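You operate a simulated robot arm through the tools that you are given. There is no shell and no other tool. Be economical: measure what you need, move in short steps, check, and stop when the job is done.

You run a simulated robot arm. Do the job below in one go: nothing can be reset, and whatever is moved stays where it is left.

TASK
Shut the drain tap, pull the lock pin and bring the air up to 6 bar.
Fine: open the air valve too, but only after the tap is shut.

It is judged by the outcome, as a careful person would: the job done as asked, and still so three seconds after it is handed in. It fails if anything else is knocked over, pushed out of place, dropped, spilled or broken.

THE ROBOT
A 7-joint arm with a two-finger parallel gripper, fixed in place. Base frame: the origin is at the foot of the arm, x ahead of it, y to its left, z up; the work surface is at about z = 0.85. Units: m, rad, N and s.
With the tool pointing down near the work surface it reaches from about 0.24 to 0.68 m from the base axis. Its first joint turns from -1.152 to 1.152 rad. Payload 2.4 kg.
Tool frame: the origin (TCP) lies between the finger pads and is the grasp point; the fingertips stand 0.03 m ahead of it; z points along the fingers, y is the line along which they close. Largest opening 0.094 m; finger width 0.028, thickness 0.01; the body of the gripper, 0.05 by 0.096 m, starts 0.055 m behind the TCP.
Orientation is that of the tool frame in the base frame, as a unit quaternion [w, x, y, z]. With the fingers straight down and closing along the base's y, the tool's x points along the base's -x, its y along +y and its z along -z.

THE INTERFACE
- The arm moves only by the tool play_rows. Its argument "rows" is a list of rows, each an object of numbers (a shift or turn left out is 0, a gripper value left out holds the last): "dx", "dy", "dz": the shift along the tool's x, y, z in m; "wx", "wy", "wz": the turn, a rotation vector about the tool's x, y, z in rad; "hand": the opening, from 0 (shut) to 1 (fully open). In form: [{"dx": .., "dy": .., "dz": .., "wx": .., "wy": .., "wz": .., "hand": ..}, ...]. A call has 1 to 20 rows; each row is the pose to reach, as a shift and turn from the pose commanded when the call began, along the tool's axes at that moment. Each row takes 0.2 s and may step no farther than 0.05 m and 0.15 rad from the row before; otherwise, or with a gripper value out of range, the whole call is refused. Where a pose cannot be reached the arm comes as near as it can. A force on the tool above 70 N (or 10 N above the force at the start of the call, whichever is more), or a blocked arm, ends the call early, and 0.2 s more pass. Each finger travels about 0.153 m/s and halts on what it meets, pressing with about 44 N; the grip force reading is that of the motor and also rises with nothing between the fingers. The clock runs only during rows and for 0.2 s after the last one: add rows that repeat a pose to give the fingers time. It gives the time, the measured TCP pose, the force on the tool (base axes), the opening and the grip force at its end, in the units of the frame above (readings bear some noise).
- Cameras (640 x 400 px; columns grow to the right, rows downward): "scene" is fixed at [0.0321, 0.4571, 1.4603]; the picture's right is [-0.80, -0.59, 0.00], its down [-0.29, 0.40, -0.87] and it looks along [0.52, -0.70, -0.49] (base axes); focal length 299 px, centre (320, 200). "wrist" rides on the gripper at [-0.037, 0, -0.058] in the tool frame; the picture's right is [0.00, -1.00, 0.00], its down [0.97, 0.00, -0.24] and it looks along [0.24, 0.00, 0.97] (tool axes); focal length 218 px, centre (320, 200).
- capture(camera): a new picture of that camera. It takes no simulated time.
- probe_pixels(camera, pixels): there is no depth. For up to 12 entries [column, row, z] of the newest picture of that camera ("zoom" is the newest enlarged one), the place [x, y] in the base frame at which the ray of that pixel passes the height z, good to about 0.002 m, but the place of the scene camera against the robot may be out by one fixed shift of up to 0.018 m in any direction. It takes no simulated time.
- inspect(camera, box): a new picture of the part [left, top, right, bottom] of that camera's present view, enlarged. It takes no simulated time.
- job_done(): hands the job in; it is judged then, once.

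Go step by step. Measure first, check grasps and placings, and put right what went wrong. The budget is 80 turns and 54 pictures, counting those below and the enlarged ones. Unless the task says otherwise, let go and move clear before handing in, and close with one line.

The tools are called after "Call:" by a JSON object that holds its "name" and its "arguments". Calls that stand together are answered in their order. play_rows: Moves the arm, as the interface text tells. Its arguments: {"type":"object","properties":{"rows":{"type":"array"}},"required":["rows"]} The other tools are called the same way: capture (camera) takes a picture; probe_pixels (camera, pixels) gives the place at which the rays of pixels pass given heights; inspect (camera, box) takes an enlarged picture of a part of a camera's view; job_done () hands the job in.

At the start:

```text
time_s: 0.0
tool_pos: [0.3528, 0.2161, 1.3198]
ee_rot: [0.0, 0.0, 1.0, 0.0]
wrist_force: [0.9, -0.5, -0.4]
finger_gap: 0.0939
grasp_force: 0.0
```

scene: 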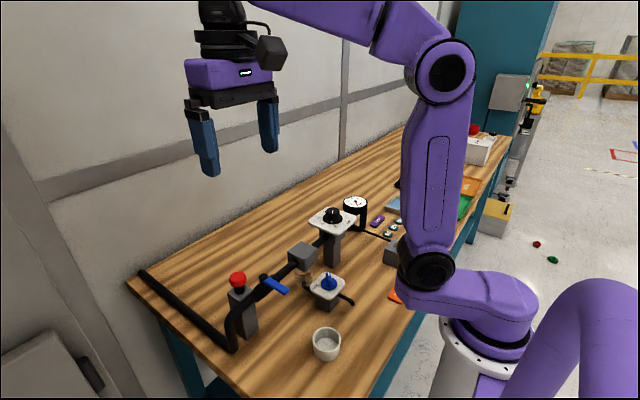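
wrist: 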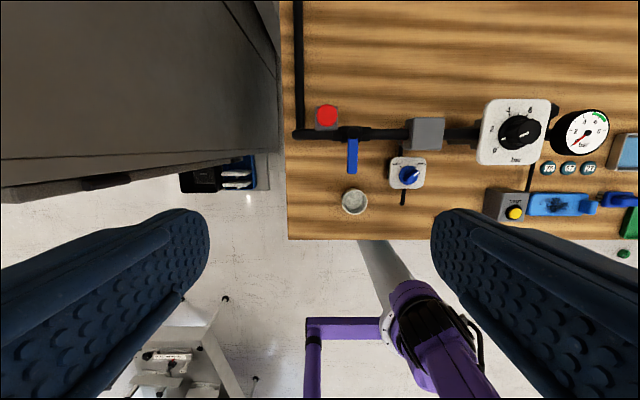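

The first pictures show a red knob (wrist 327,116), a blue lever (352,155), a blue knob on a small plate (407,174), a big dial (520,132) and a gauge (583,132). I'll look closer before moving.

Call:
{"name": "inspect", "arguments": {"camera": "wrist", "box": [280, 80, 460, 230]}}

Call:
{"name": "inspect", "arguments": {"camera": "wrist", "box": [460, 80, 640, 240]}}

Call:
{"name": "inspect", "arguments": {"camera": "scene", "box": [200, 180, 420, 370]}}

```text
2.67 times, centred on (370, 155) of wrist
```

zoom: 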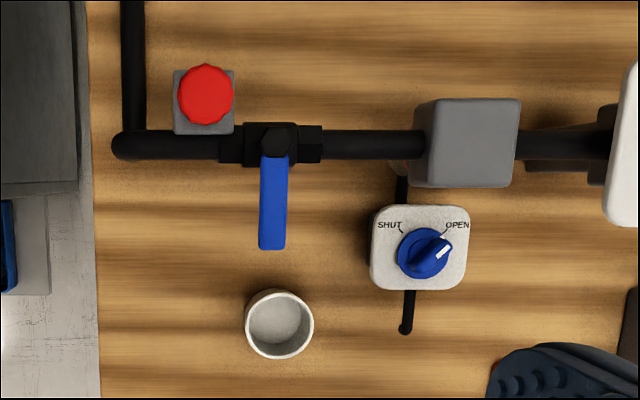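

```text
2.50 times, centred on (550, 160) of wrist
```

zoom: 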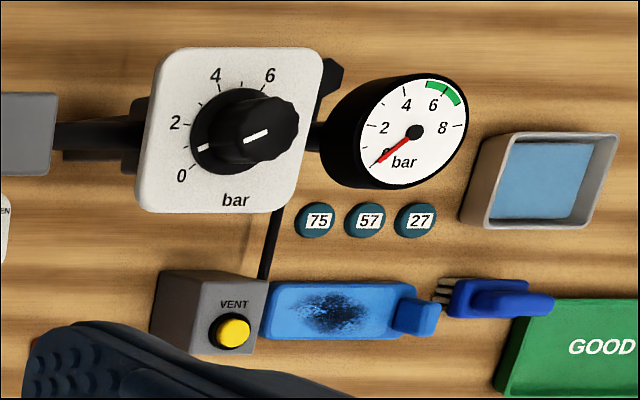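

```text
2.11 times, centred on (310, 275) of scene
```

zoom: 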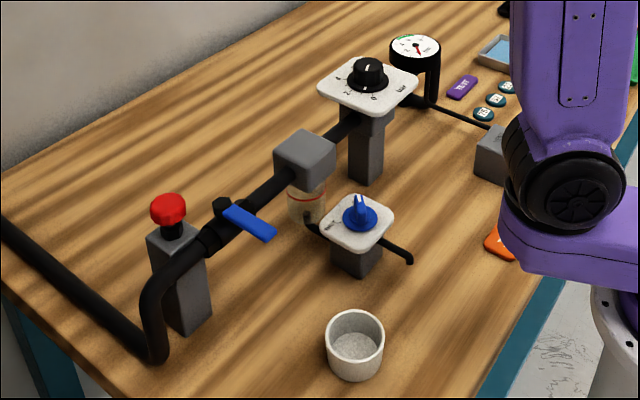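

The drain tap (zoom 427,252) points at OPEN, the air lever lies across the pipe (shut), and the gauge reads 0. The red mushroom is likely the lock pin's head. I'll probe positions at several heights from both cameras.

Call:
{"name": "probe_pixels", "arguments": {"camera": "wrist", "pixels": [[327, 116, 0.95], [327, 116, 1.05], [352, 170, 0.95], [357, 132, 0.95], [407, 174, 0.9], [407, 174, 0.95], [520, 132, 0.95], [520, 132, 1.05], [583, 132, 0.95], [583, 132, 1.05], [354, 202, 0.85], [427, 132, 0.95]]}}

Call:
{"name": "probe_pixels", "arguments": {"camera": "scene", "pixels": [[238, 278, 0.95], [238, 278, 1.05], [286, 290, 0.95], [264, 279, 0.95], [329, 284, 0.9], [329, 284, 0.95], [333, 217, 0.95], [333, 217, 1.05], [355, 202, 0.95], [355, 202, 1.05], [326, 356, 0.85], [302, 252, 0.95]]}}

Call:
{"name": "inspect", "arguments": {"camera": "scene", "box": [220, 230, 320, 340]}}

Call:
{"name": "inspect", "arguments": {"camera": "scene", "box": [290, 180, 400, 270]}}

```text
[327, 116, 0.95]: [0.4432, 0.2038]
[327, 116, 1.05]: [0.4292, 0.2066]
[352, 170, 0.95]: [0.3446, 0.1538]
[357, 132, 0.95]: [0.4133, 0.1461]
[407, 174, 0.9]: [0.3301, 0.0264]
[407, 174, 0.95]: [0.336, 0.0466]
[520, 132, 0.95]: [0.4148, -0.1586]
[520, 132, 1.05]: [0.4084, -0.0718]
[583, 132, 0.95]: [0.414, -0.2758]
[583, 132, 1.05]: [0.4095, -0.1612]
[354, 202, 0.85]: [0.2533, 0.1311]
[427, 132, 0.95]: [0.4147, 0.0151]
```

```text
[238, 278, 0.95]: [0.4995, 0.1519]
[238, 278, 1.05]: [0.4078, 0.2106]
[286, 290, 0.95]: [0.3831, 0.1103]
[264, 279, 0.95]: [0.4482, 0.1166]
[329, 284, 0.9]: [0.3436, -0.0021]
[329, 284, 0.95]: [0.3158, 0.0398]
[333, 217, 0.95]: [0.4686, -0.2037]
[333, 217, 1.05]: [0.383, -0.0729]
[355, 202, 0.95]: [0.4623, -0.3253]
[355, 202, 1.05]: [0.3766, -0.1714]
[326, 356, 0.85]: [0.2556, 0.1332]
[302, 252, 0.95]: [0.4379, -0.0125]
```

```text
3.64 times, centred on (270, 285) of scene
```

zoom: 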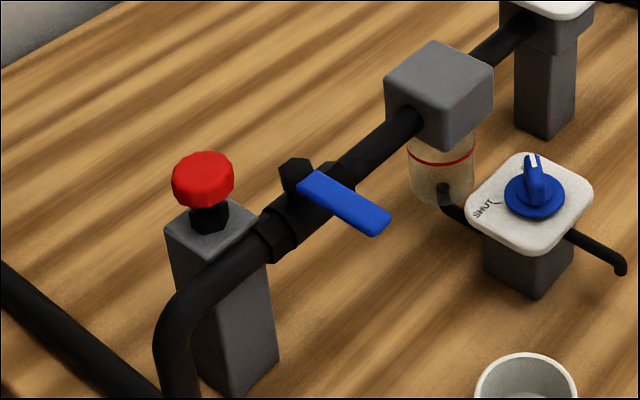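

```text
4.44 times, centred on (345, 225) of scene
```

zoom: 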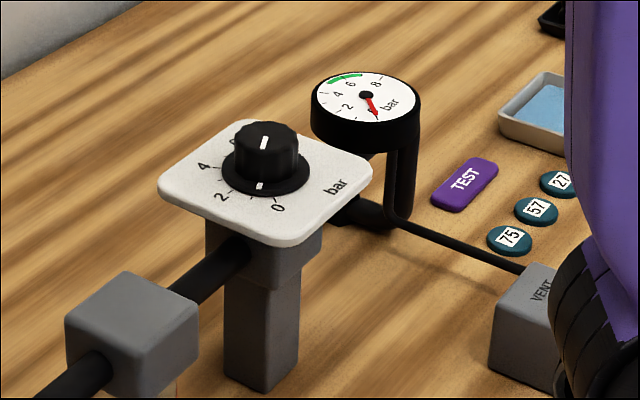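

The scene and wrist rays agree on the red pull head at about z 1.03 and the tap knob at about (0.335, 0.04, 0.93). I'll move above the tap for a straight-down look.

Call:
{"name": "play_rows", "arguments": {"rows": [{"dx": 0.003, "dy": -0.03, "dz": 0.028}, {"dx": 0.006, "dy": -0.06, "dz": 0.056}, {"dx": 0.009, "dy": -0.09, "dz": 0.084}, {"dx": 0.012, "dy": -0.12, "dz": 0.112}, {"dx": 0.015, "dy": -0.15, "dz": 0.14}, {"dx": 0.018, "dy": -0.176, "dz": 0.165}, {"dx": 0.018, "dy": -0.176, "dz": 0.165}]}}

Call:
{"name": "capture", "arguments": {"camera": "wrist"}}

Call:
{"name": "capture", "arguments": {"camera": "scene"}}

```text
time_s: 1.6
tool_pos: [0.3337, 0.0399, 1.1527]
ee_rot: [-0.001, 0.0, 1.0, -0.001]
wrist_force: [0.9, 0.3, 0.7]
finger_gap: 0.0938
grasp_force: 0.0
```

```text
46 pictures are left
```

wrist: 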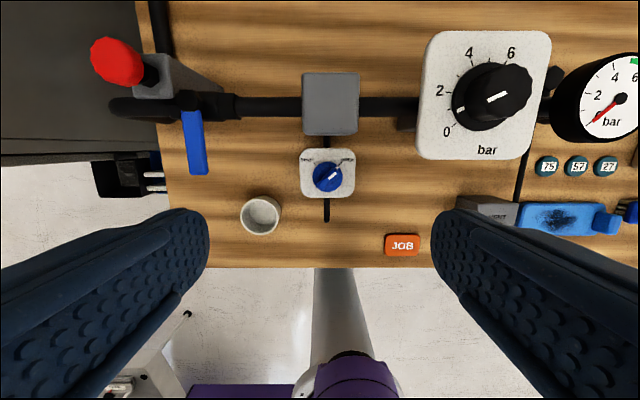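

```text
45 pictures are left
```

scene: 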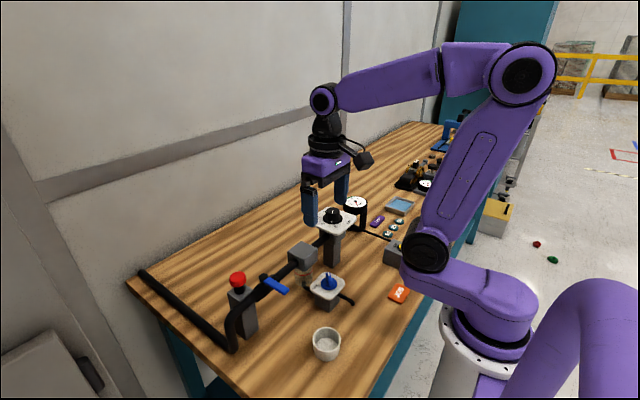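

From here the tap knob sits at wrist (327,177). Probing it, the lever, the red head and the regulator from this second view fixes their heights.

Call:
{"name": "probe_pixels", "arguments": {"camera": "wrist", "pixels": [[326, 177, 0.9], [326, 177, 0.95], [118, 62, 1.0], [118, 62, 1.05], [190, 103, 0.95], [190, 103, 1.0], [198, 170, 0.95], [198, 170, 1.0], [499, 95, 1.0], [499, 95, 1.05], [615, 99, 1.0], [331, 104, 1.0]]}}

Call:
{"name": "inspect", "arguments": {"camera": "wrist", "box": [270, 130, 390, 230]}}

Call:
{"name": "inspect", "arguments": {"camera": "scene", "box": [280, 255, 380, 325]}}

```text
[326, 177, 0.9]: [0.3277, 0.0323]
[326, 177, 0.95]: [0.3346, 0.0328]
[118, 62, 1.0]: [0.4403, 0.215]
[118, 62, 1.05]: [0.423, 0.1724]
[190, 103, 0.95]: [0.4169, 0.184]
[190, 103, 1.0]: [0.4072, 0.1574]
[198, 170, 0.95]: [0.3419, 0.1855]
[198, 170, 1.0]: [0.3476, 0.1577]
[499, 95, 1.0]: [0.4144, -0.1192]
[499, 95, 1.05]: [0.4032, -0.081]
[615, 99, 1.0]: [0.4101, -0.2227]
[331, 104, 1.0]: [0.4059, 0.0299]
```

```text
4.00 times, centred on (330, 180) of wrist
```

zoom: 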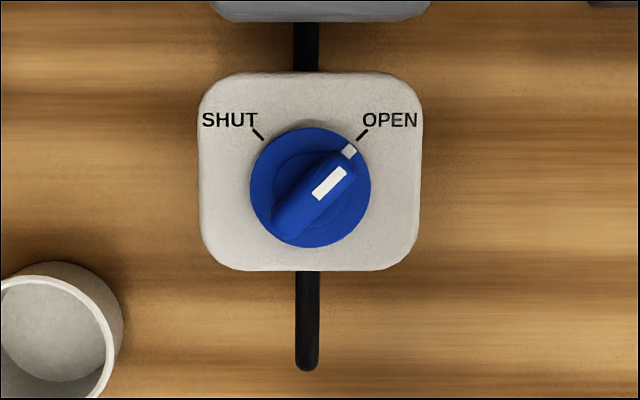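

```text
5.71 times, centred on (330, 290) of scene
```

zoom: 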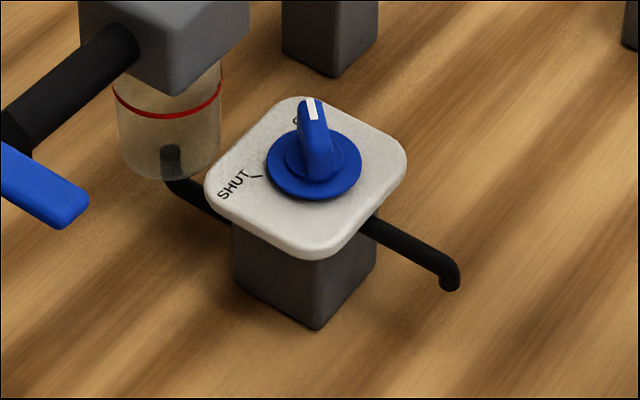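

The tap's bar points at OPEN (zoom 349,152) and needs +90° about vertical. The grey filter box behind the tap could foul the gripper body, so I need its edges.

Call:
{"name": "inspect", "arguments": {"camera": "wrist", "box": [290, 60, 370, 140]}}

Call:
{"name": "inspect", "arguments": {"camera": "wrist", "box": [400, 20, 560, 170]}}

Call:
{"name": "inspect", "arguments": {"camera": "scene", "box": [280, 230, 340, 300]}}

```text
5.00 times, centred on (330, 100) of wrist
```

zoom: 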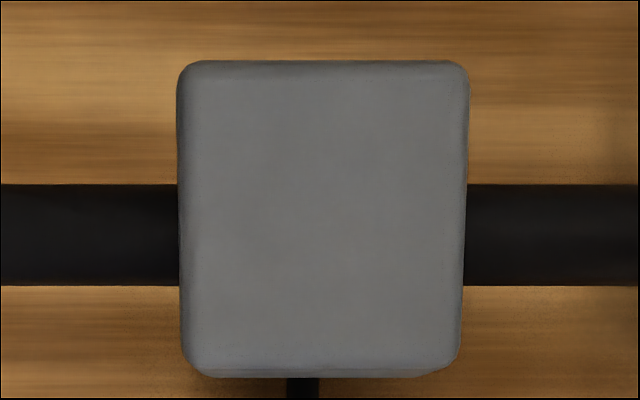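

```text
2.67 times, centred on (480, 95) of wrist
```

zoom: 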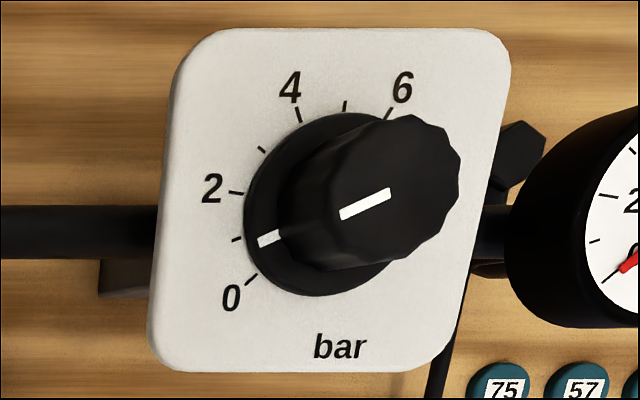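

```text
5.71 times, centred on (310, 265) of scene
```

zoom: 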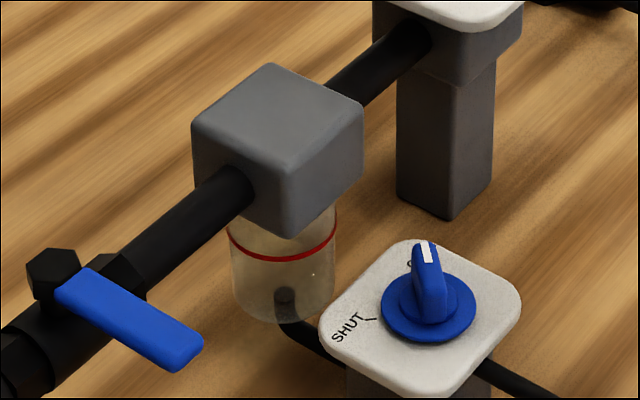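

The box's near face is at x≈0.38, so I'll grip the tap bar with a small backward tilt to keep the gripper body clear. First I'll turn the tool 45°, narrow the fingers and come partway down.

Call:
{"name": "play_rows", "arguments": {"rows": [{"dx": 0.002, "dy": -0.001, "dz": 0.0, "wz": 0.13, "hand": 0.5}, {"dx": 0.004, "dy": -0.003, "dz": 0.02, "wz": 0.26}, {"dx": 0.006, "dy": -0.005, "dz": 0.04, "wz": 0.39}, {"dx": 0.007, "dy": -0.006, "dz": 0.06, "wz": 0.52}, {"dx": 0.007, "dy": -0.006, "dz": 0.08, "wz": 0.65}, {"dx": 0.007, "dy": -0.006, "dz": 0.1, "wz": 0.785}, {"dx": 0.007, "dy": -0.006, "dz": 0.1, "wz": 0.785}]}}

Call:
{"name": "capture", "arguments": {"camera": "wrist"}}

```text
time_s: 3.2
tool_pos: [0.3264, 0.0365, 1.0531]
ee_rot: [0.0, 0.384, 0.923, 0.0]
wrist_force: [-0.8, 0.4, 1.7]
finger_gap: 0.047
grasp_force: 0.1
```

```text
39 pictures are left
```

wrist: 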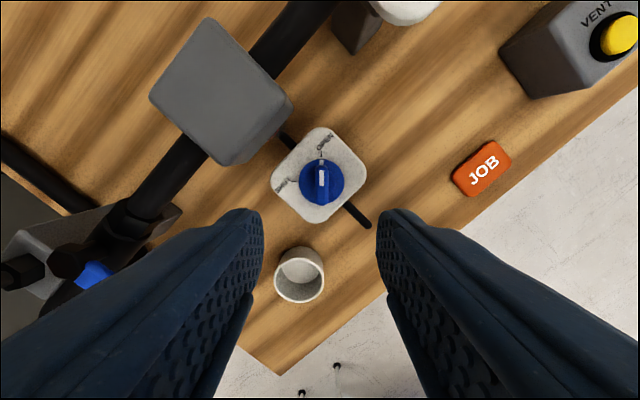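

The bar now stands upright in the picture at column 322, nearly on the tool's centre plane. I'll refine the knob's position before tilting and descending.

Call:
{"name": "probe_pixels", "arguments": {"camera": "wrist", "pixels": [[321.5, 183, 0.9], [321.5, 183, 0.91], [321.5, 183, 0.93]]}}

Call:
{"name": "inspect", "arguments": {"camera": "wrist", "box": [260, 120, 380, 240]}}

```text
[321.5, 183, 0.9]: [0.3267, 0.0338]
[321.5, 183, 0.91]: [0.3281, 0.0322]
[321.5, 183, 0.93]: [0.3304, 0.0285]
```

```text
3.33 times, centred on (320, 180) of wrist
```

zoom: 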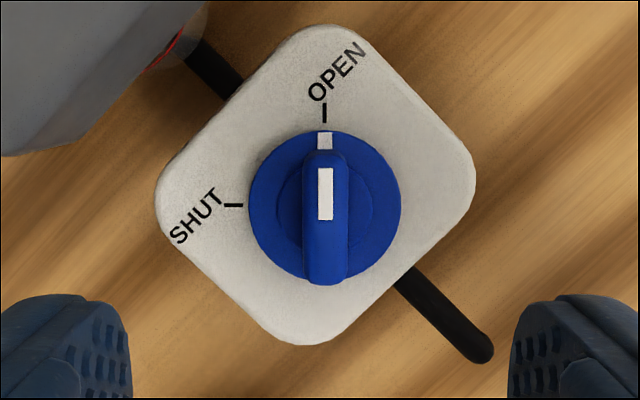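

The knob centre is about (0.329, 0.0315), 5 mm ahead of the TCP along the bar. I'll tilt back 0.15 rad and come down to a TCP height of about 0.945.

Call:
{"name": "play_rows", "arguments": {"rows": [{"dy": -0.001, "wy": -0.14, "dz": 0.01}, {"dy": -0.0015, "wy": -0.15, "dz": 0.04}, {"dy": -0.0015, "wy": -0.15, "dz": 0.07}, {"dy": -0.0015, "wy": -0.15, "dz": 0.092}, {"dy": -0.0015, "wy": -0.15, "dz": 0.104}, {"dy": -0.0015, "wy": -0.15, "dz": 0.104}]}}

Call:
{"name": "capture", "arguments": {"camera": "scene"}}

Call:
{"name": "capture", "arguments": {"camera": "wrist"}}

Call:
{"name": "inspect", "arguments": {"camera": "scene", "box": [270, 220, 390, 320]}}

```text
time_s: 4.6
tool_pos: [0.3247, 0.0327, 0.9499]
ee_rot: [0.069, 0.381, 0.922, -0.028]
wrist_force: [0.5, 0.4, 0.3]
finger_gap: 0.0469
grasp_force: 0.0
```

```text
37 pictures are left
```

scene: 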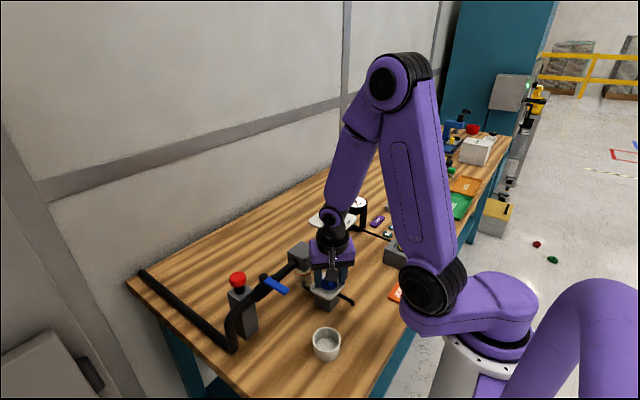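

```text
36 pictures are left
```

wrist: 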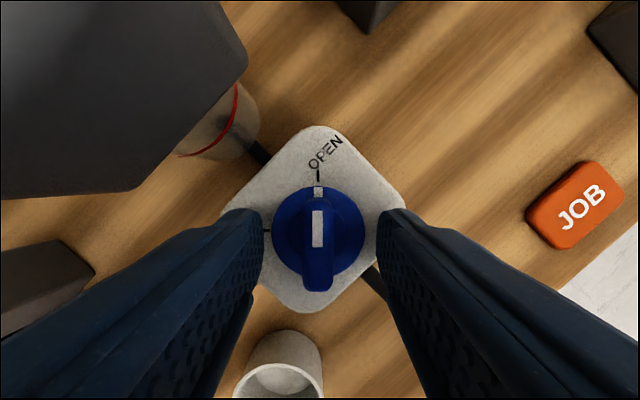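

```text
4.00 times, centred on (330, 270) of scene
```

zoom: 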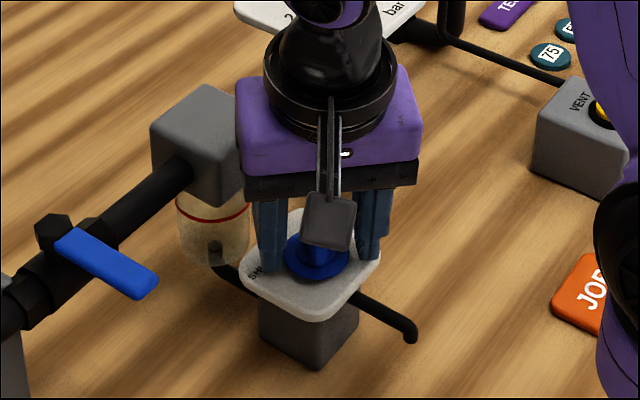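

The fingers straddle the bar (wrist 317,245), clear of the grey box. Tips are at about z 0.92; I'll go down 5 mm more and close.

Call:
{"name": "play_rows", "arguments": {"rows": [{"dz": 0.005}, {"dz": 0.005, "hand": 0.0}, {"dz": 0.005, "hand": 0.0}, {"dz": 0.005, "hand": 0.0}]}}

Call:
{"name": "capture", "arguments": {"camera": "wrist"}}

```text
time_s: 5.1
tool_pos: [0.3275, 0.0328, 0.9477]
ee_rot: [0.07, 0.38, 0.922, -0.029]
wrist_force: [-0.5, 6.1, 16.0]
finger_gap: 0.0243
grasp_force: 43.9
stopped in row 2: the force on the tool passed its limit (the readings are from after the stop); the commanded pose is now the measured one
```

```text
34 pictures are left
```

wrist: 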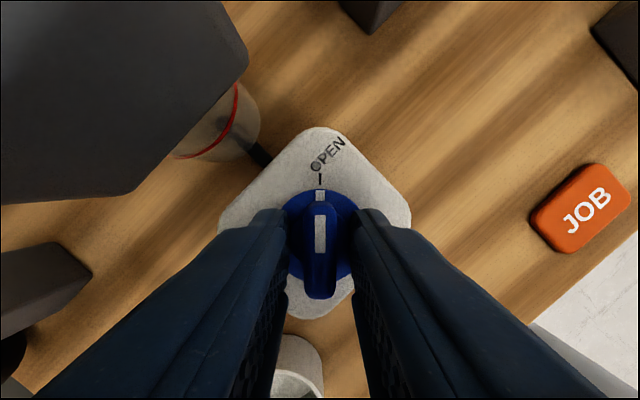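

Closing stopped at 24 mm: the fingers caught the round hub under the bar and the tips touch the flange. I'll open, rise 7 mm and close on the bar itself.

Call:
{"name": "play_rows", "arguments": {"rows": [{"hand": 0.42}, {"dz": -0.007, "hand": 0.42}, {"dz": -0.007, "hand": 0.42}, {"dz": -0.007, "hand": 0.0}, {"dz": -0.007, "hand": 0.0}, {"dz": -0.007, "hand": 0.0}]}}

Call:
{"name": "capture", "arguments": {"camera": "wrist"}}

```text
time_s: 6.5
tool_pos: [0.3265, 0.0327, 0.9535]
ee_rot: [0.071, 0.379, 0.922, -0.029]
wrist_force: [12.4, 18.2, -15.1]
finger_gap: 0.0248
grasp_force: 44.6
```

```text
33 pictures are left
```

wrist: 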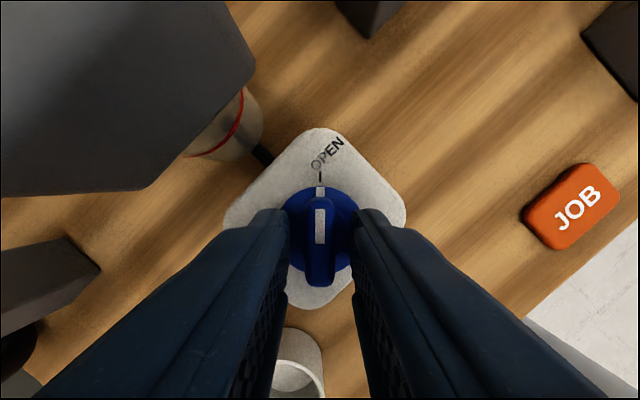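

Still the hub (24.8 mm), with a side load of about 22 N towards tool +y, so I'm slightly off-centre. I'll open, rise 6 mm more, shift 1 mm and close again.

Call:
{"name": "play_rows", "arguments": {"rows": [{"hand": 0.42}, {"dy": 0.001, "dz": -0.006, "hand": 0.42}, {"dy": 0.001, "dz": -0.006, "hand": 0.42}, {"dy": 0.001, "dz": -0.006, "hand": 0.0}, {"dy": 0.001, "dz": -0.006, "hand": 0.0}, {"dy": 0.001, "dz": -0.006, "hand": 0.0}]}}

Call:
{"name": "capture", "arguments": {"camera": "wrist"}}

```text
time_s: 7.9
tool_pos: [0.3258, 0.0339, 0.9604]
ee_rot: [0.07, 0.381, 0.921, -0.029]
wrist_force: [3.9, 3.4, 0.7]
finger_gap: 0.0109
grasp_force: 44.4
```

```text
32 pictures are left
```

wrist: 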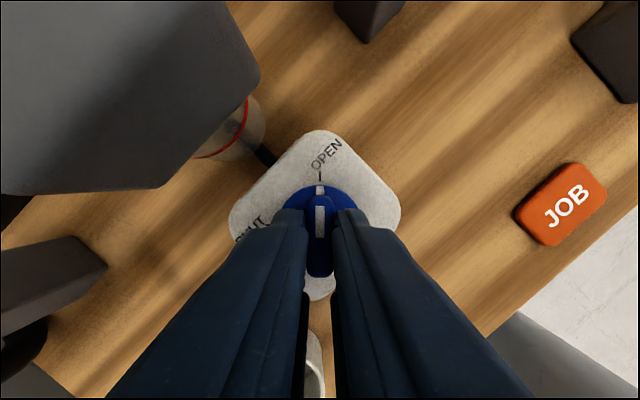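

Gap 10.9 mm with light forces: the bar is gripped. Now I'll turn it +90° about the vertical to SHUT.

Call:
{"name": "play_rows", "arguments": {"rows": [{"dy": -0.0005, "wx": -0.0195, "wz": -0.1295}, {"dx": -0.0001, "dy": -0.001, "wx": -0.039, "wz": -0.259}, {"dx": -0.0003, "dy": -0.0015, "wx": -0.0585, "wz": -0.3885}, {"dx": -0.0005, "dy": -0.002, "wx": -0.078, "wz": -0.518}, {"dx": -0.0008, "dy": -0.0024, "wx": -0.0975, "wz": -0.647}, {"dx": -0.0012, "dy": -0.0028, "wx": -0.117, "wz": -0.777}, {"dx": -0.0016, "dy": -0.0032, "wx": -0.1365, "wz": -0.906}, {"dx": -0.002, "dy": -0.0035, "wx": -0.156, "wz": -1.036}, {"dx": -0.0025, "dy": -0.0037, "wx": -0.1755, "wz": -1.165}, {"dx": -0.003, "dy": -0.0039, "wx": -0.195, "wz": -1.295}, {"dx": -0.0035, "dy": -0.004, "wx": -0.2145, "wz": -1.424}, {"dx": -0.004, "dy": -0.004, "wx": -0.234, "wz": -1.554}, {"dx": -0.004, "dy": -0.004, "wx": -0.234, "wz": -1.554}]}}

Call:
{"name": "capture", "arguments": {"camera": "wrist"}}

```text
time_s: 10.7
tool_pos: [0.3255, 0.0257, 0.9605]
ee_rot: [0.07, -0.383, 0.921, 0.025]
wrist_force: [-3.0, -37.4, -30.7]
finger_gap: 0.0113
grasp_force: 44.2
```

```text
31 pictures are left
```

wrist: 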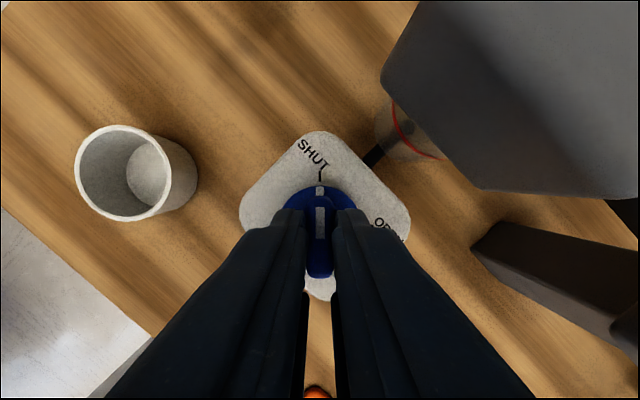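

The bar's mark now meets the SHUT tick (wrist 320,190). I'll release, lift clear vertically and check.

Call:
{"name": "play_rows", "arguments": {"rows": [{"hand": 0.4}, {"hand": 0.4}, {"dx": -0.0045, "dz": -0.03, "hand": 0.4}, {"dx": -0.01, "dz": -0.07}, {"dx": -0.0165, "dz": -0.11}, {"dx": -0.021, "dz": -0.14}, {"dx": -0.0255, "dz": -0.17, "wy": 0.15}, {"dx": -0.0255, "dz": -0.17, "wy": 0.15}]}}

Call:
{"name": "capture", "arguments": {"camera": "wrist"}}

Call:
{"name": "inspect", "arguments": {"camera": "scene", "box": [200, 180, 420, 370]}}

```text
time_s: 12.5
tool_pos: [0.3258, 0.0282, 1.1328]
ee_rot: [0.0, -0.383, 0.924, -0.002]
wrist_force: [-0.1, 0.8, -0.3]
finger_gap: 0.0377
grasp_force: 0.0
```

```text
30 pictures are left
```

wrist: 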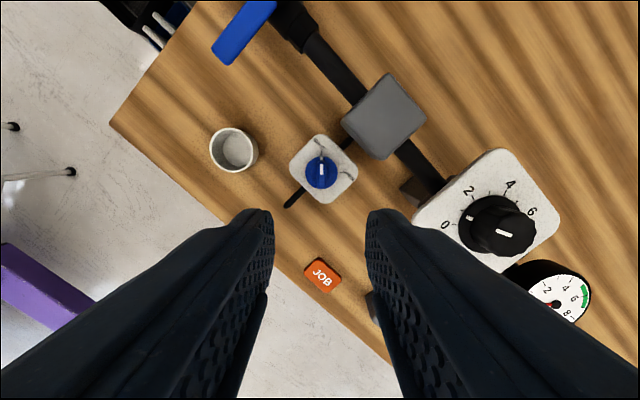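

```text
2.11 times, centred on (310, 275) of scene
```

zoom: 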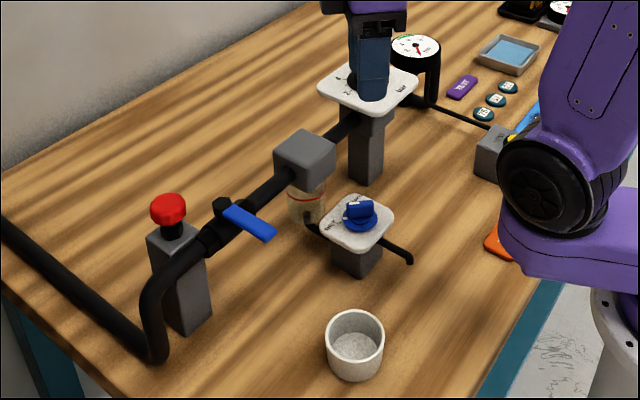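

The tap reads SHUT in both views. Next is the red pull head, triangulated at (0.4345, 0.2055, 1.011); I'll turn back straight and move above it.

Call:
{"name": "play_rows", "arguments": {"rows": [{"dx": -0.0337, "dy": 0.008, "dz": -0.02, "wz": 0.131, "hand": 0.75}, {"dx": -0.0674, "dy": 0.016, "dz": -0.04, "wz": 0.262}, {"dx": -0.1011, "dy": 0.024, "dz": -0.05, "wz": 0.393}, {"dx": -0.1348, "dy": 0.032, "dz": -0.06, "wz": 0.524}, {"dx": -0.1685, "dy": 0.04, "dz": -0.06, "wz": 0.655}, {"dx": -0.2022, "dy": 0.048, "dz": -0.06, "wz": 0.785}, {"dx": -0.2022, "dy": 0.048, "dz": -0.06, "wz": 0.785}]}}

Call:
{"name": "capture", "arguments": {"camera": "wrist"}}

Call:
{"name": "inspect", "arguments": {"camera": "wrist", "box": [240, 100, 400, 220]}}

```text
time_s: 14.1
tool_pos: [0.4337, 0.209, 1.1911]
ee_rot: [0.001, -0.001, 1.0, -0.002]
wrist_force: [-0.1, 0.1, -0.2]
finger_gap: 0.0704
grasp_force: 0.0
```

```text
28 pictures are left
```

wrist: 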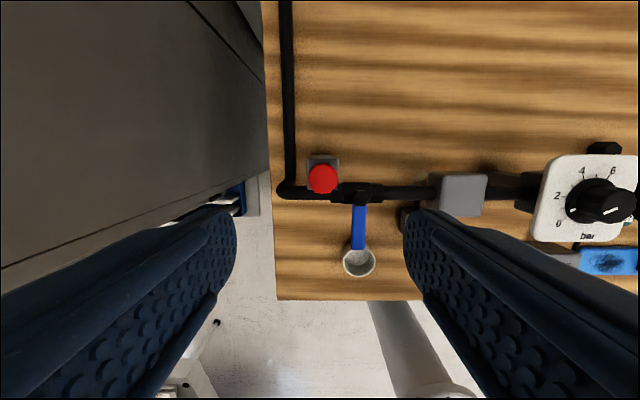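

```text
3.33 times, centred on (320, 160) of wrist
```

zoom: 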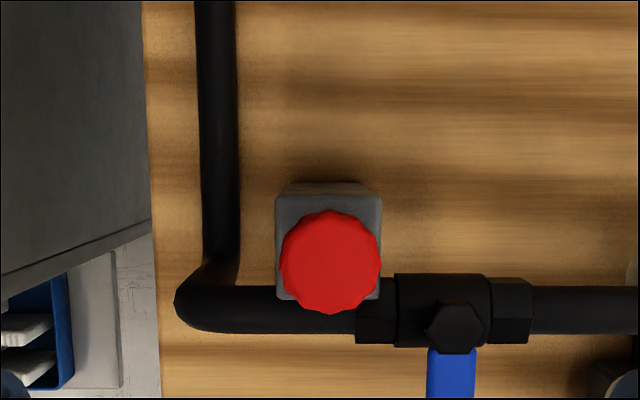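

The red head is at zoom (331,261), i.e. wrist (323.3,178.3), on a post behind the pipe. I'll get its precise place and check the dark fitting near the regulator so nothing else passes for a pin.

Call:
{"name": "probe_pixels", "arguments": {"camera": "wrist", "pixels": [[323.3, 178.3, 1.0], [323.3, 178.3, 1.02], [308, 178.3, 1.01], [338.5, 178.3, 1.01], [362, 195, 1.0], [360, 248, 0.99], [596, 205, 1.05]]}}

Call:
{"name": "inspect", "arguments": {"camera": "scene", "box": [300, 180, 400, 260]}}

Call:
{"name": "inspect", "arguments": {"camera": "scene", "box": [210, 255, 310, 345]}}

```text
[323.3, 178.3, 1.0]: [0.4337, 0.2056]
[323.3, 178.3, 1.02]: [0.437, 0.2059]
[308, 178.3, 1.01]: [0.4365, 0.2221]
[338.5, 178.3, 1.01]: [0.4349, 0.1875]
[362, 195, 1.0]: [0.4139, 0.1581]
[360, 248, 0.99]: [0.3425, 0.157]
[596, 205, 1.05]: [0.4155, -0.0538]
```

```text
5.00 times, centred on (350, 220) of scene
```

zoom: 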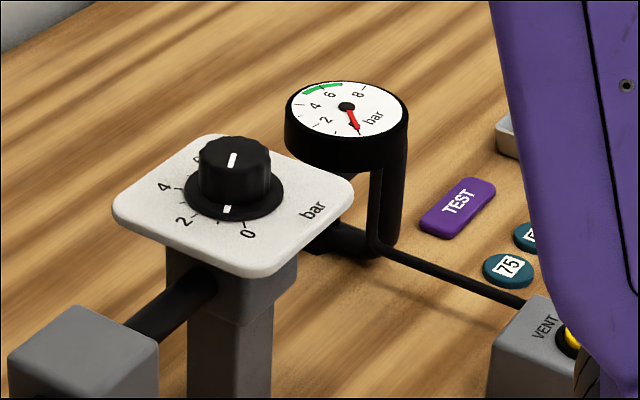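

```text
4.44 times, centred on (260, 300) of scene
```

zoom: 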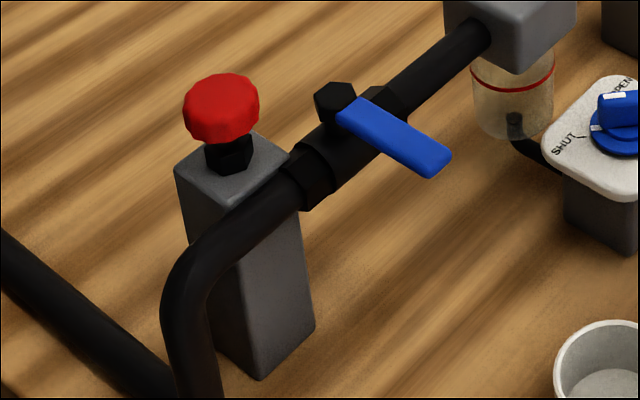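

Head is centred at about (0.4355, 0.2055, 1.01), 33 mm wide. I'll narrow the fingers (to clear the valve nut) and come down around it.

Call:
{"name": "play_rows", "arguments": {"rows": [{"dx": -0.002, "dy": -0.002, "dz": 0.03, "hand": 0.52}, {"dx": -0.0045, "dy": -0.0035, "dz": 0.07}, {"dx": -0.0045, "dy": -0.0035, "dz": 0.11}, {"dx": -0.0045, "dy": -0.0035, "dz": 0.135}, {"dx": -0.0045, "dy": -0.0035, "dz": 0.147}, {"dx": -0.0045, "dy": -0.0035, "dz": 0.147}]}}

Call:
{"name": "inspect", "arguments": {"camera": "scene", "box": [190, 220, 310, 320]}}

Call:
{"name": "capture", "arguments": {"camera": "wrist"}}

```text
time_s: 15.5
tool_pos: [0.439, 0.2025, 1.0454]
ee_rot: [0.001, -0.001, 1.0, -0.002]
wrist_force: [0.0, -1.1, 0.4]
finger_gap: 0.0489
grasp_force: 0.1
```

```text
4.00 times, centred on (250, 270) of scene
```

zoom: 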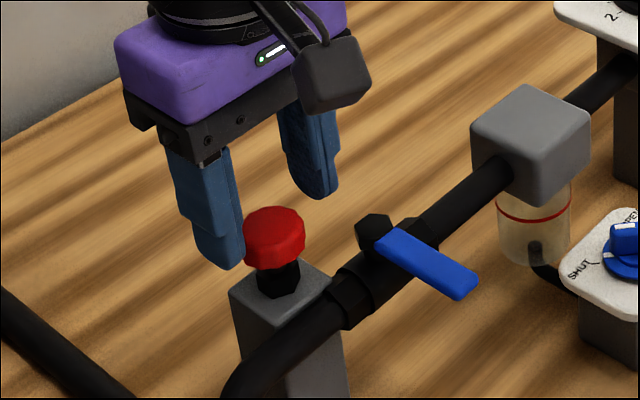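

```text
23 pictures are left
```

wrist: 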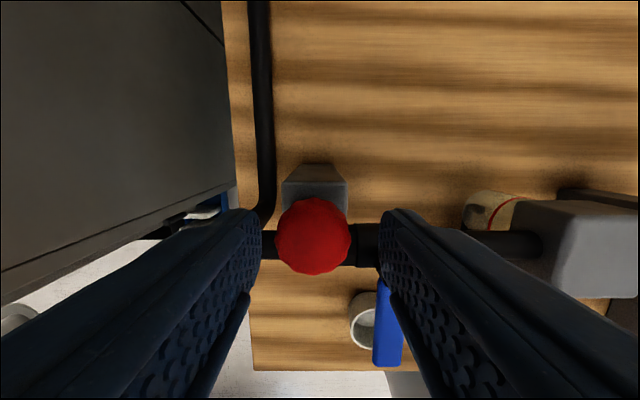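

The head is at wrist (313,237), 3 mm to the +y side of centre. I'll shift, go down 18 mm and close on it.

Call:
{"name": "play_rows", "arguments": {"rows": [{"dy": 0.0028}, {"dy": 0.0028, "dz": 0.01}, {"dy": 0.0028, "dz": 0.018}, {"dy": 0.0028, "dz": 0.018, "hand": 0.0}, {"dy": 0.0028, "dz": 0.018, "hand": 0.0}, {"dy": 0.0028, "dz": 0.018, "hand": 0.0}]}}

Call:
{"name": "inspect", "arguments": {"camera": "scene", "box": [190, 220, 310, 320]}}

```text
time_s: 16.9
tool_pos: [0.4387, 0.2052, 1.0271]
ee_rot: [0.0, 0.0, 1.0, -0.003]
wrist_force: [-0.7, -3.4, 5.1]
finger_gap: 0.0328
grasp_force: 45.1
```

```text
4.00 times, centred on (250, 270) of scene
```

zoom: 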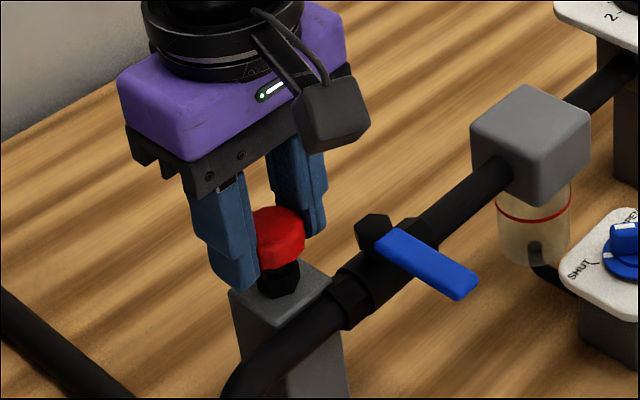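

Head gripped, gap 32.8 mm. I'll pull straight up gently in small steps and watch the force.

Call:
{"name": "play_rows", "arguments": {"rows": [{"dz": -0.003}, {"dz": -0.006}, {"dz": -0.009}, {"dz": -0.012}, {"dz": -0.015}, {"dz": -0.015}]}}

Call:
{"name": "inspect", "arguments": {"camera": "scene", "box": [190, 220, 310, 320]}}

```text
time_s: 18.3
tool_pos: [0.4383, 0.205, 1.0405]
ee_rot: [-0.001, -0.001, 1.0, -0.002]
wrist_force: [5.1, -7.9, -42.2]
finger_gap: 0.0328
grasp_force: 45.1
```

```text
4.00 times, centred on (250, 270) of scene
```

zoom: 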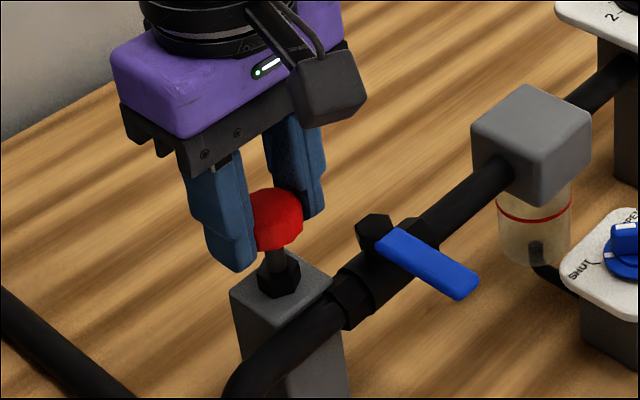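

The pin rose about 13 mm, now resisting with 42 N (end stop or spring). I'll ease off slightly, let go and see whether it stays out.

Call:
{"name": "play_rows", "arguments": {"rows": [{"dz": 0.001}, {"dz": 0.001, "hand": 0.52}, {"dz": 0.001, "hand": 0.52}, {"dz": 0.001, "hand": 0.52}]}}

Call:
{"name": "inspect", "arguments": {"camera": "scene", "box": [190, 220, 310, 320]}}

```text
time_s: 19.3
tool_pos: [0.4398, 0.2058, 1.041]
ee_rot: [0.002, -0.002, 1.0, -0.001]
wrist_force: [-0.3, 0.4, -0.2]
finger_gap: 0.0487
grasp_force: 0.0
```

```text
4.00 times, centred on (250, 270) of scene
```

zoom: 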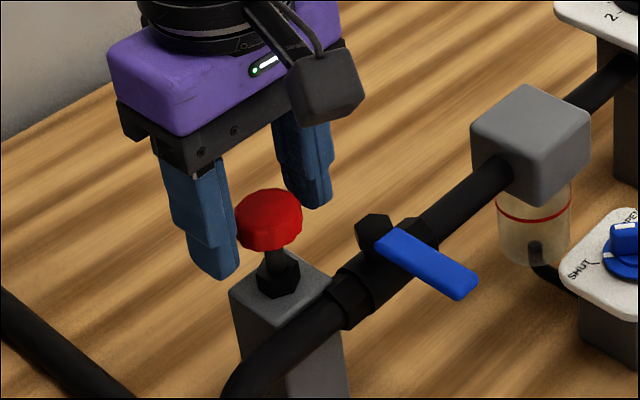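

The pin stays out (head at zoom 268,218, stem exposed). Now I'll rise and go above the lever for a closer look at its height and place.

Call:
{"name": "play_rows", "arguments": {"rows": [{"dz": -0.04}, {"dz": -0.08}, {"dx": 0.04, "dy": -0.023, "dz": -0.09}, {"dx": 0.08, "dy": -0.046, "dz": -0.09}, {"dx": 0.085, "dy": -0.049, "dz": -0.075}, {"dx": 0.085, "dy": -0.049, "dz": -0.075}]}}

Call:
{"name": "capture", "arguments": {"camera": "wrist"}}

```text
time_s: 20.7
tool_pos: [0.3524, 0.1548, 1.1169]
ee_rot: [0.002, -0.002, 1.0, -0.002]
wrist_force: [0.2, 0.1, -0.3]
finger_gap: 0.0489
grasp_force: 0.1
```

```text
19 pictures are left
```

wrist: 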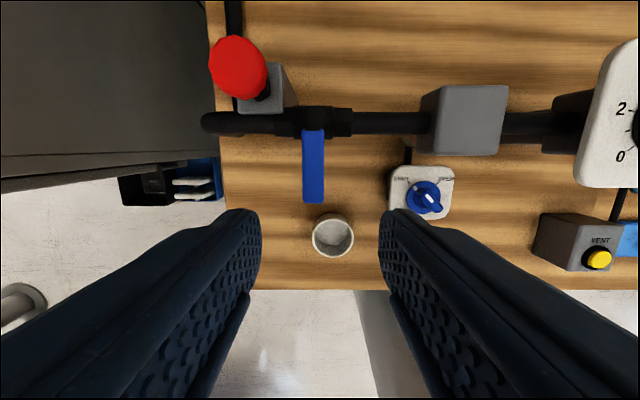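

The lever runs from the nut (316,118) to its tip (314,202). I'll probe it at trial heights and take a zoom.

Call:
{"name": "probe_pixels", "arguments": {"camera": "wrist", "pixels": [[313.5, 202, 0.98], [313.5, 202, 0.99], [313.5, 202, 1.0], [302.5, 202, 0.99], [324.5, 202, 0.99], [316, 118, 1.0], [302, 165, 0.99], [324, 165, 0.99], [316, 118, 1.01], [239, 67, 1.02], [239, 67, 1.03]]}}

Call:
{"name": "inspect", "arguments": {"camera": "wrist", "box": [250, 90, 390, 210]}}

```text
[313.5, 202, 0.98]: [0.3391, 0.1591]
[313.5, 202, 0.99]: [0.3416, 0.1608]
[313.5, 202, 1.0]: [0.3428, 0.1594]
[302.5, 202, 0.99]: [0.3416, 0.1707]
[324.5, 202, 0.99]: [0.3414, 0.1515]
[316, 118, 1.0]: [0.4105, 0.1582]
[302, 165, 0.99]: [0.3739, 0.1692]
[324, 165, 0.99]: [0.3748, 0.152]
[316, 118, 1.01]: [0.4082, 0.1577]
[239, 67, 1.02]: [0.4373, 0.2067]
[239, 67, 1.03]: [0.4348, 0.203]
```

```text
3.33 times, centred on (320, 150) of wrist
```

zoom: 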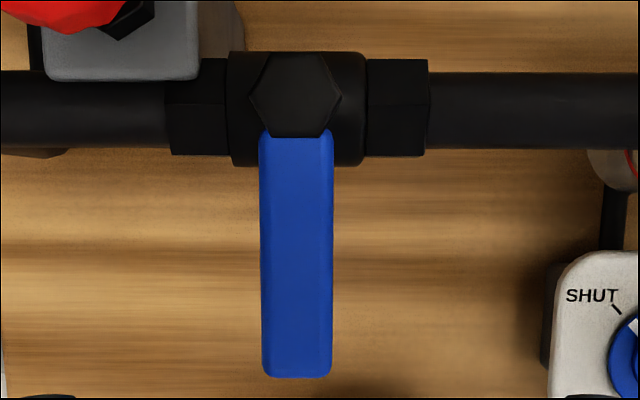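

The lever is about 18 mm wide at y≈0.160, z≈0.995, pivoting at about (0.409, 0.160). I'll come down around it at 50 mm radius and grip it.

Call:
{"name": "play_rows", "arguments": {"rows": [{"dx": -0.0066, "dy": 0.005, "dz": 0.03, "hand": 0.45}, {"dx": -0.0066, "dy": 0.005, "dz": 0.06}, {"dx": -0.0066, "dy": 0.005, "dz": 0.085}, {"dx": -0.0066, "dy": 0.005, "dz": 0.1}, {"dx": -0.0066, "dy": 0.005, "dz": 0.1}, {"dx": -0.0066, "dy": 0.005, "dz": 0.1, "hand": 0.0}, {"dx": -0.0066, "dy": 0.005, "dz": 0.1, "hand": 0.0}, {"dx": -0.0066, "dy": 0.005, "dz": 0.1, "hand": 0.0}]}}

Call:
{"name": "inspect", "arguments": {"camera": "scene", "box": [210, 220, 330, 320]}}

```text
time_s: 22.5
tool_pos: [0.3618, 0.1607, 1.015]
ee_rot: [0.001, 0.0, 1.0, -0.002]
wrist_force: [2.7, -24.6, -3.6]
finger_gap: 0.0178
grasp_force: 45.1
```

```text
4.00 times, centred on (270, 270) of scene
```

zoom: 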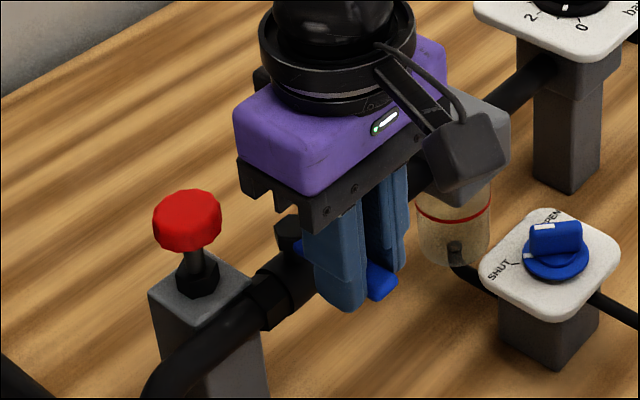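

Lever gripped (gap 17.8 mm), with a side load of 24 N in -y, so its centre is slightly on the -y side. I'll try a small swing towards -y (the clear side) and read the force.

Call:
{"name": "play_rows", "arguments": {"rows": [{"dy": -0.0015}, {"dx": -0.0002, "dy": -0.0063, "wz": -0.1}, {"dx": -0.001, "dy": -0.011, "wz": -0.2}, {"dx": -0.0021, "dy": -0.0157, "wz": -0.3}, {"dx": -0.0021, "dy": -0.0157, "wz": -0.3}]}}

Call:
{"name": "inspect", "arguments": {"camera": "scene", "box": [210, 220, 330, 320]}}

```text
time_s: 23.7
tool_pos: [0.3629, 0.1456, 1.0164]
ee_rot: [0.001, -0.151, 0.988, -0.002]
wrist_force: [9.9, -17.5, -19.3]
finger_gap: 0.0176
grasp_force: 44.9
```

```text
4.00 times, centred on (270, 270) of scene
```

zoom: 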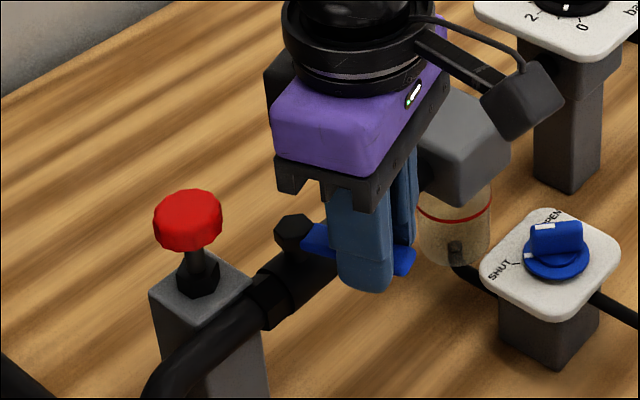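

The lever moves freely that way (force did not grow). I'll complete the quarter turn along the arc.

Call:
{"name": "play_rows", "arguments": {"rows": [{"dx": -0.0005, "dy": -0.0067, "wz": -0.141}, {"dx": -0.0019, "dy": -0.0134, "wz": -0.282}, {"dx": -0.0042, "dy": -0.0197, "wz": -0.424}, {"dx": -0.0075, "dy": -0.0257, "wz": -0.565}, {"dx": -0.0115, "dy": -0.0311, "wz": -0.706}, {"dx": -0.0162, "dy": -0.036, "wz": -0.847}, {"dx": -0.0217, "dy": -0.0401, "wz": -0.989}, {"dx": -0.0275, "dy": -0.0434, "wz": -1.13}, {"dx": -0.0338, "dy": -0.0459, "wz": -1.271}, {"dx": -0.0338, "dy": -0.0459, "wz": -1.271}]}}

Call:
{"name": "inspect", "arguments": {"camera": "scene", "box": [210, 220, 330, 320]}}

```text
time_s: 25.9
tool_pos: [0.4096, 0.1119, 1.0163]
ee_rot: [0.002, 0.708, -0.707, 0.002]
wrist_force: [16.9, -8.4, -26.3]
finger_gap: 0.0174
grasp_force: 44.9
```

```text
4.00 times, centred on (270, 270) of scene
```

zoom: 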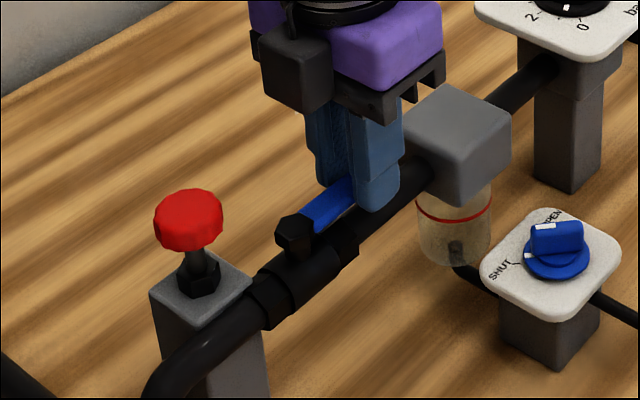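

The lever now lies along the pipe: the valve is open. I'll release, rise, and move above the regulator knob, keeping this yaw since it leaves room to turn clockwise.

Call:
{"name": "play_rows", "arguments": {"rows": [{"hand": 0.45}, {"hand": 0.45}, {"dz": -0.04, "hand": 0.45}, {"dz": -0.09}, {"dz": -0.14}, {"dx": 0.045, "dz": -0.16, "hand": 0.7}, {"dx": 0.09, "dz": -0.16}, {"dx": 0.135, "dz": -0.16}, {"dx": 0.18, "dz": -0.16}, {"dx": 0.217, "dz": -0.16}, {"dx": 0.217, "dz": -0.16}]}}

Call:
{"name": "capture", "arguments": {"camera": "wrist"}}

Call:
{"name": "capture", "arguments": {"camera": "scene"}}

```text
time_s: 28.3
tool_pos: [0.4071, -0.1061, 1.1778]
ee_rot: [0.0, 0.708, -0.706, 0.002]
wrist_force: [0.0, 0.0, -0.1]
finger_gap: 0.0657
grasp_force: 0.0
```

```text
14 pictures are left
```

wrist: 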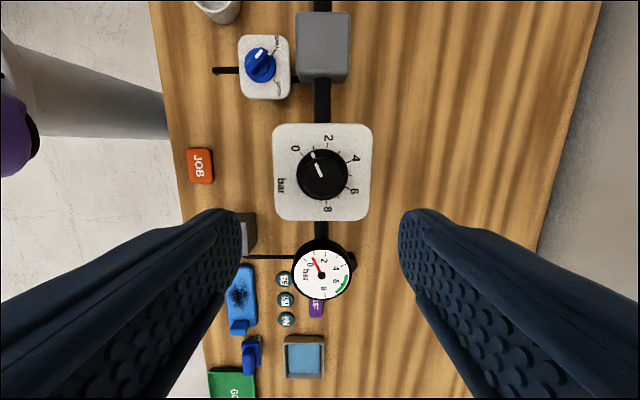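

```text
13 pictures are left
```

scene: 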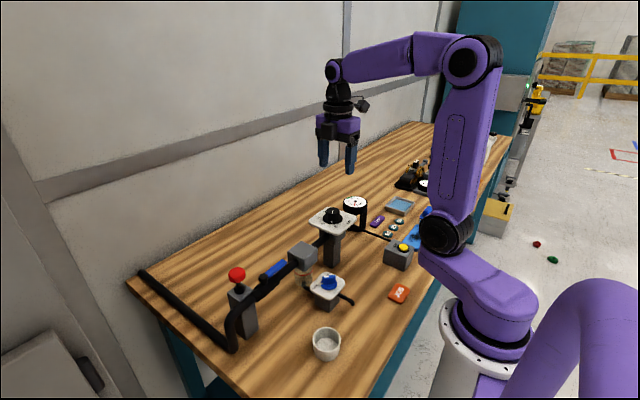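

Knob at wrist (322,174) and gauge at (322,272) are in view. I'll zoom on both to read the mark and the needle.

Call:
{"name": "inspect", "arguments": {"camera": "wrist", "box": [260, 115, 380, 305]}}

Call:
{"name": "probe_pixels", "arguments": {"camera": "wrist", "pixels": [[322, 174, 1.0], [322, 174, 1.02], [322, 174, 1.04], [322, 272, 1.0], [322, 272, 1.04]]}}

```text
2.11 times, centred on (320, 210) of wrist
```

zoom: 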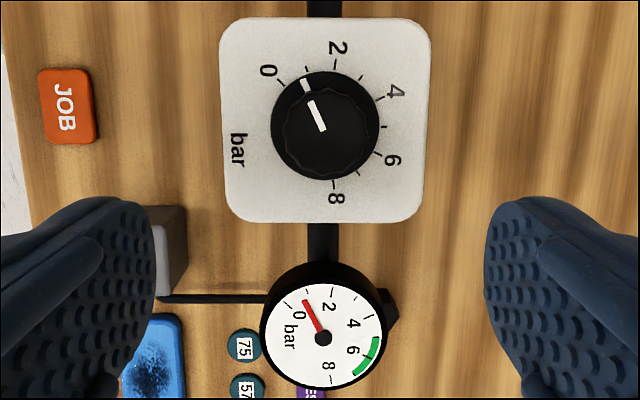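

```text
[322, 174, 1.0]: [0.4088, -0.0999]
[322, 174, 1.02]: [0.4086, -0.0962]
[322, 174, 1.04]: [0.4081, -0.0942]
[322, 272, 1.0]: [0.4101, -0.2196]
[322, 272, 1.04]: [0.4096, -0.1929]
```

The gauge now reads about 0.9 and the mark sits near 0.8 bar; the scale is about 27° per bar clockwise (6 bar at zoom 377,154), so it needs about 140°. I'll descend onto the knob (centre ≈ 0.4087, -0.097, top ≈ 1.03) and grip it.

Call:
{"name": "play_rows", "arguments": {"rows": [{"dx": -0.005, "dy": -0.001, "dz": 0.03}, {"dx": -0.009, "dy": -0.0016, "dz": 0.07}, {"dx": -0.009, "dy": -0.0016, "dz": 0.1}, {"dx": -0.009, "dy": -0.0016, "dz": 0.122}, {"dx": -0.009, "dy": -0.0016, "dz": 0.13}, {"dx": -0.009, "dy": -0.0016, "dz": 0.13}]}}

Call:
{"name": "capture", "arguments": {"camera": "wrist"}}

Call:
{"name": "inspect", "arguments": {"camera": "scene", "box": [280, 160, 400, 260]}}

```text
time_s: 29.7
tool_pos: [0.4107, -0.0961, 1.048]
ee_rot: [0.001, 0.708, -0.706, 0.001]
wrist_force: [0.1, 0.1, -0.3]
finger_gap: 0.0659
grasp_force: 0.1
```

```text
11 pictures are left
```

wrist: 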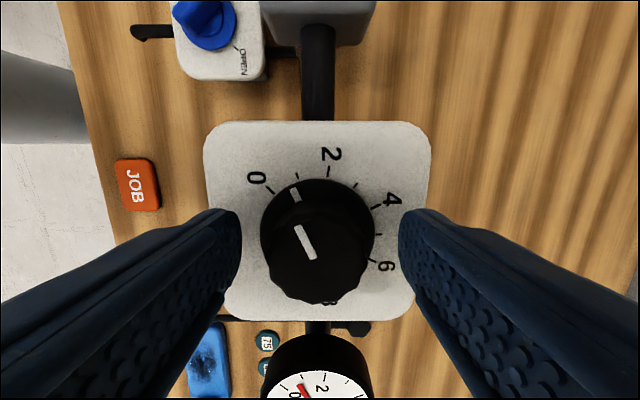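

```text
4.00 times, centred on (340, 210) of scene
```

zoom: 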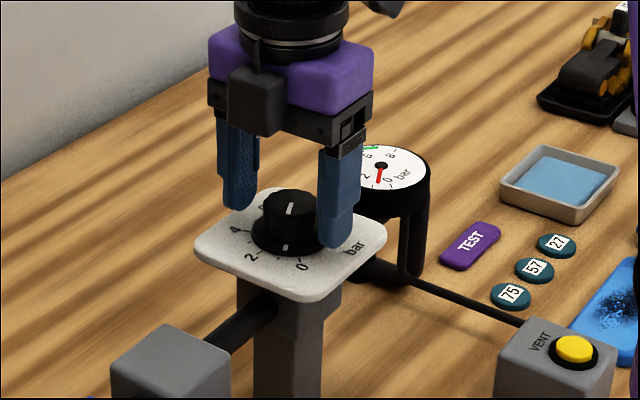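

The fingers straddle the knob well centred (wrist 318,255). Closing on it now.

Call:
{"name": "play_rows", "arguments": {"rows": [{"dx": 0.0015}, {"dx": 0.0015, "hand": 0.0}, {"dx": 0.0015, "hand": 0.0}, {"dx": 0.0015, "hand": 0.0}]}}

```text
time_s: 30.7
tool_pos: [0.4093, -0.0973, 1.0469]
ee_rot: [0.001, 0.709, -0.706, 0.001]
wrist_force: [-11.1, 2.5, 4.5]
finger_gap: 0.0375
grasp_force: 44.7
```

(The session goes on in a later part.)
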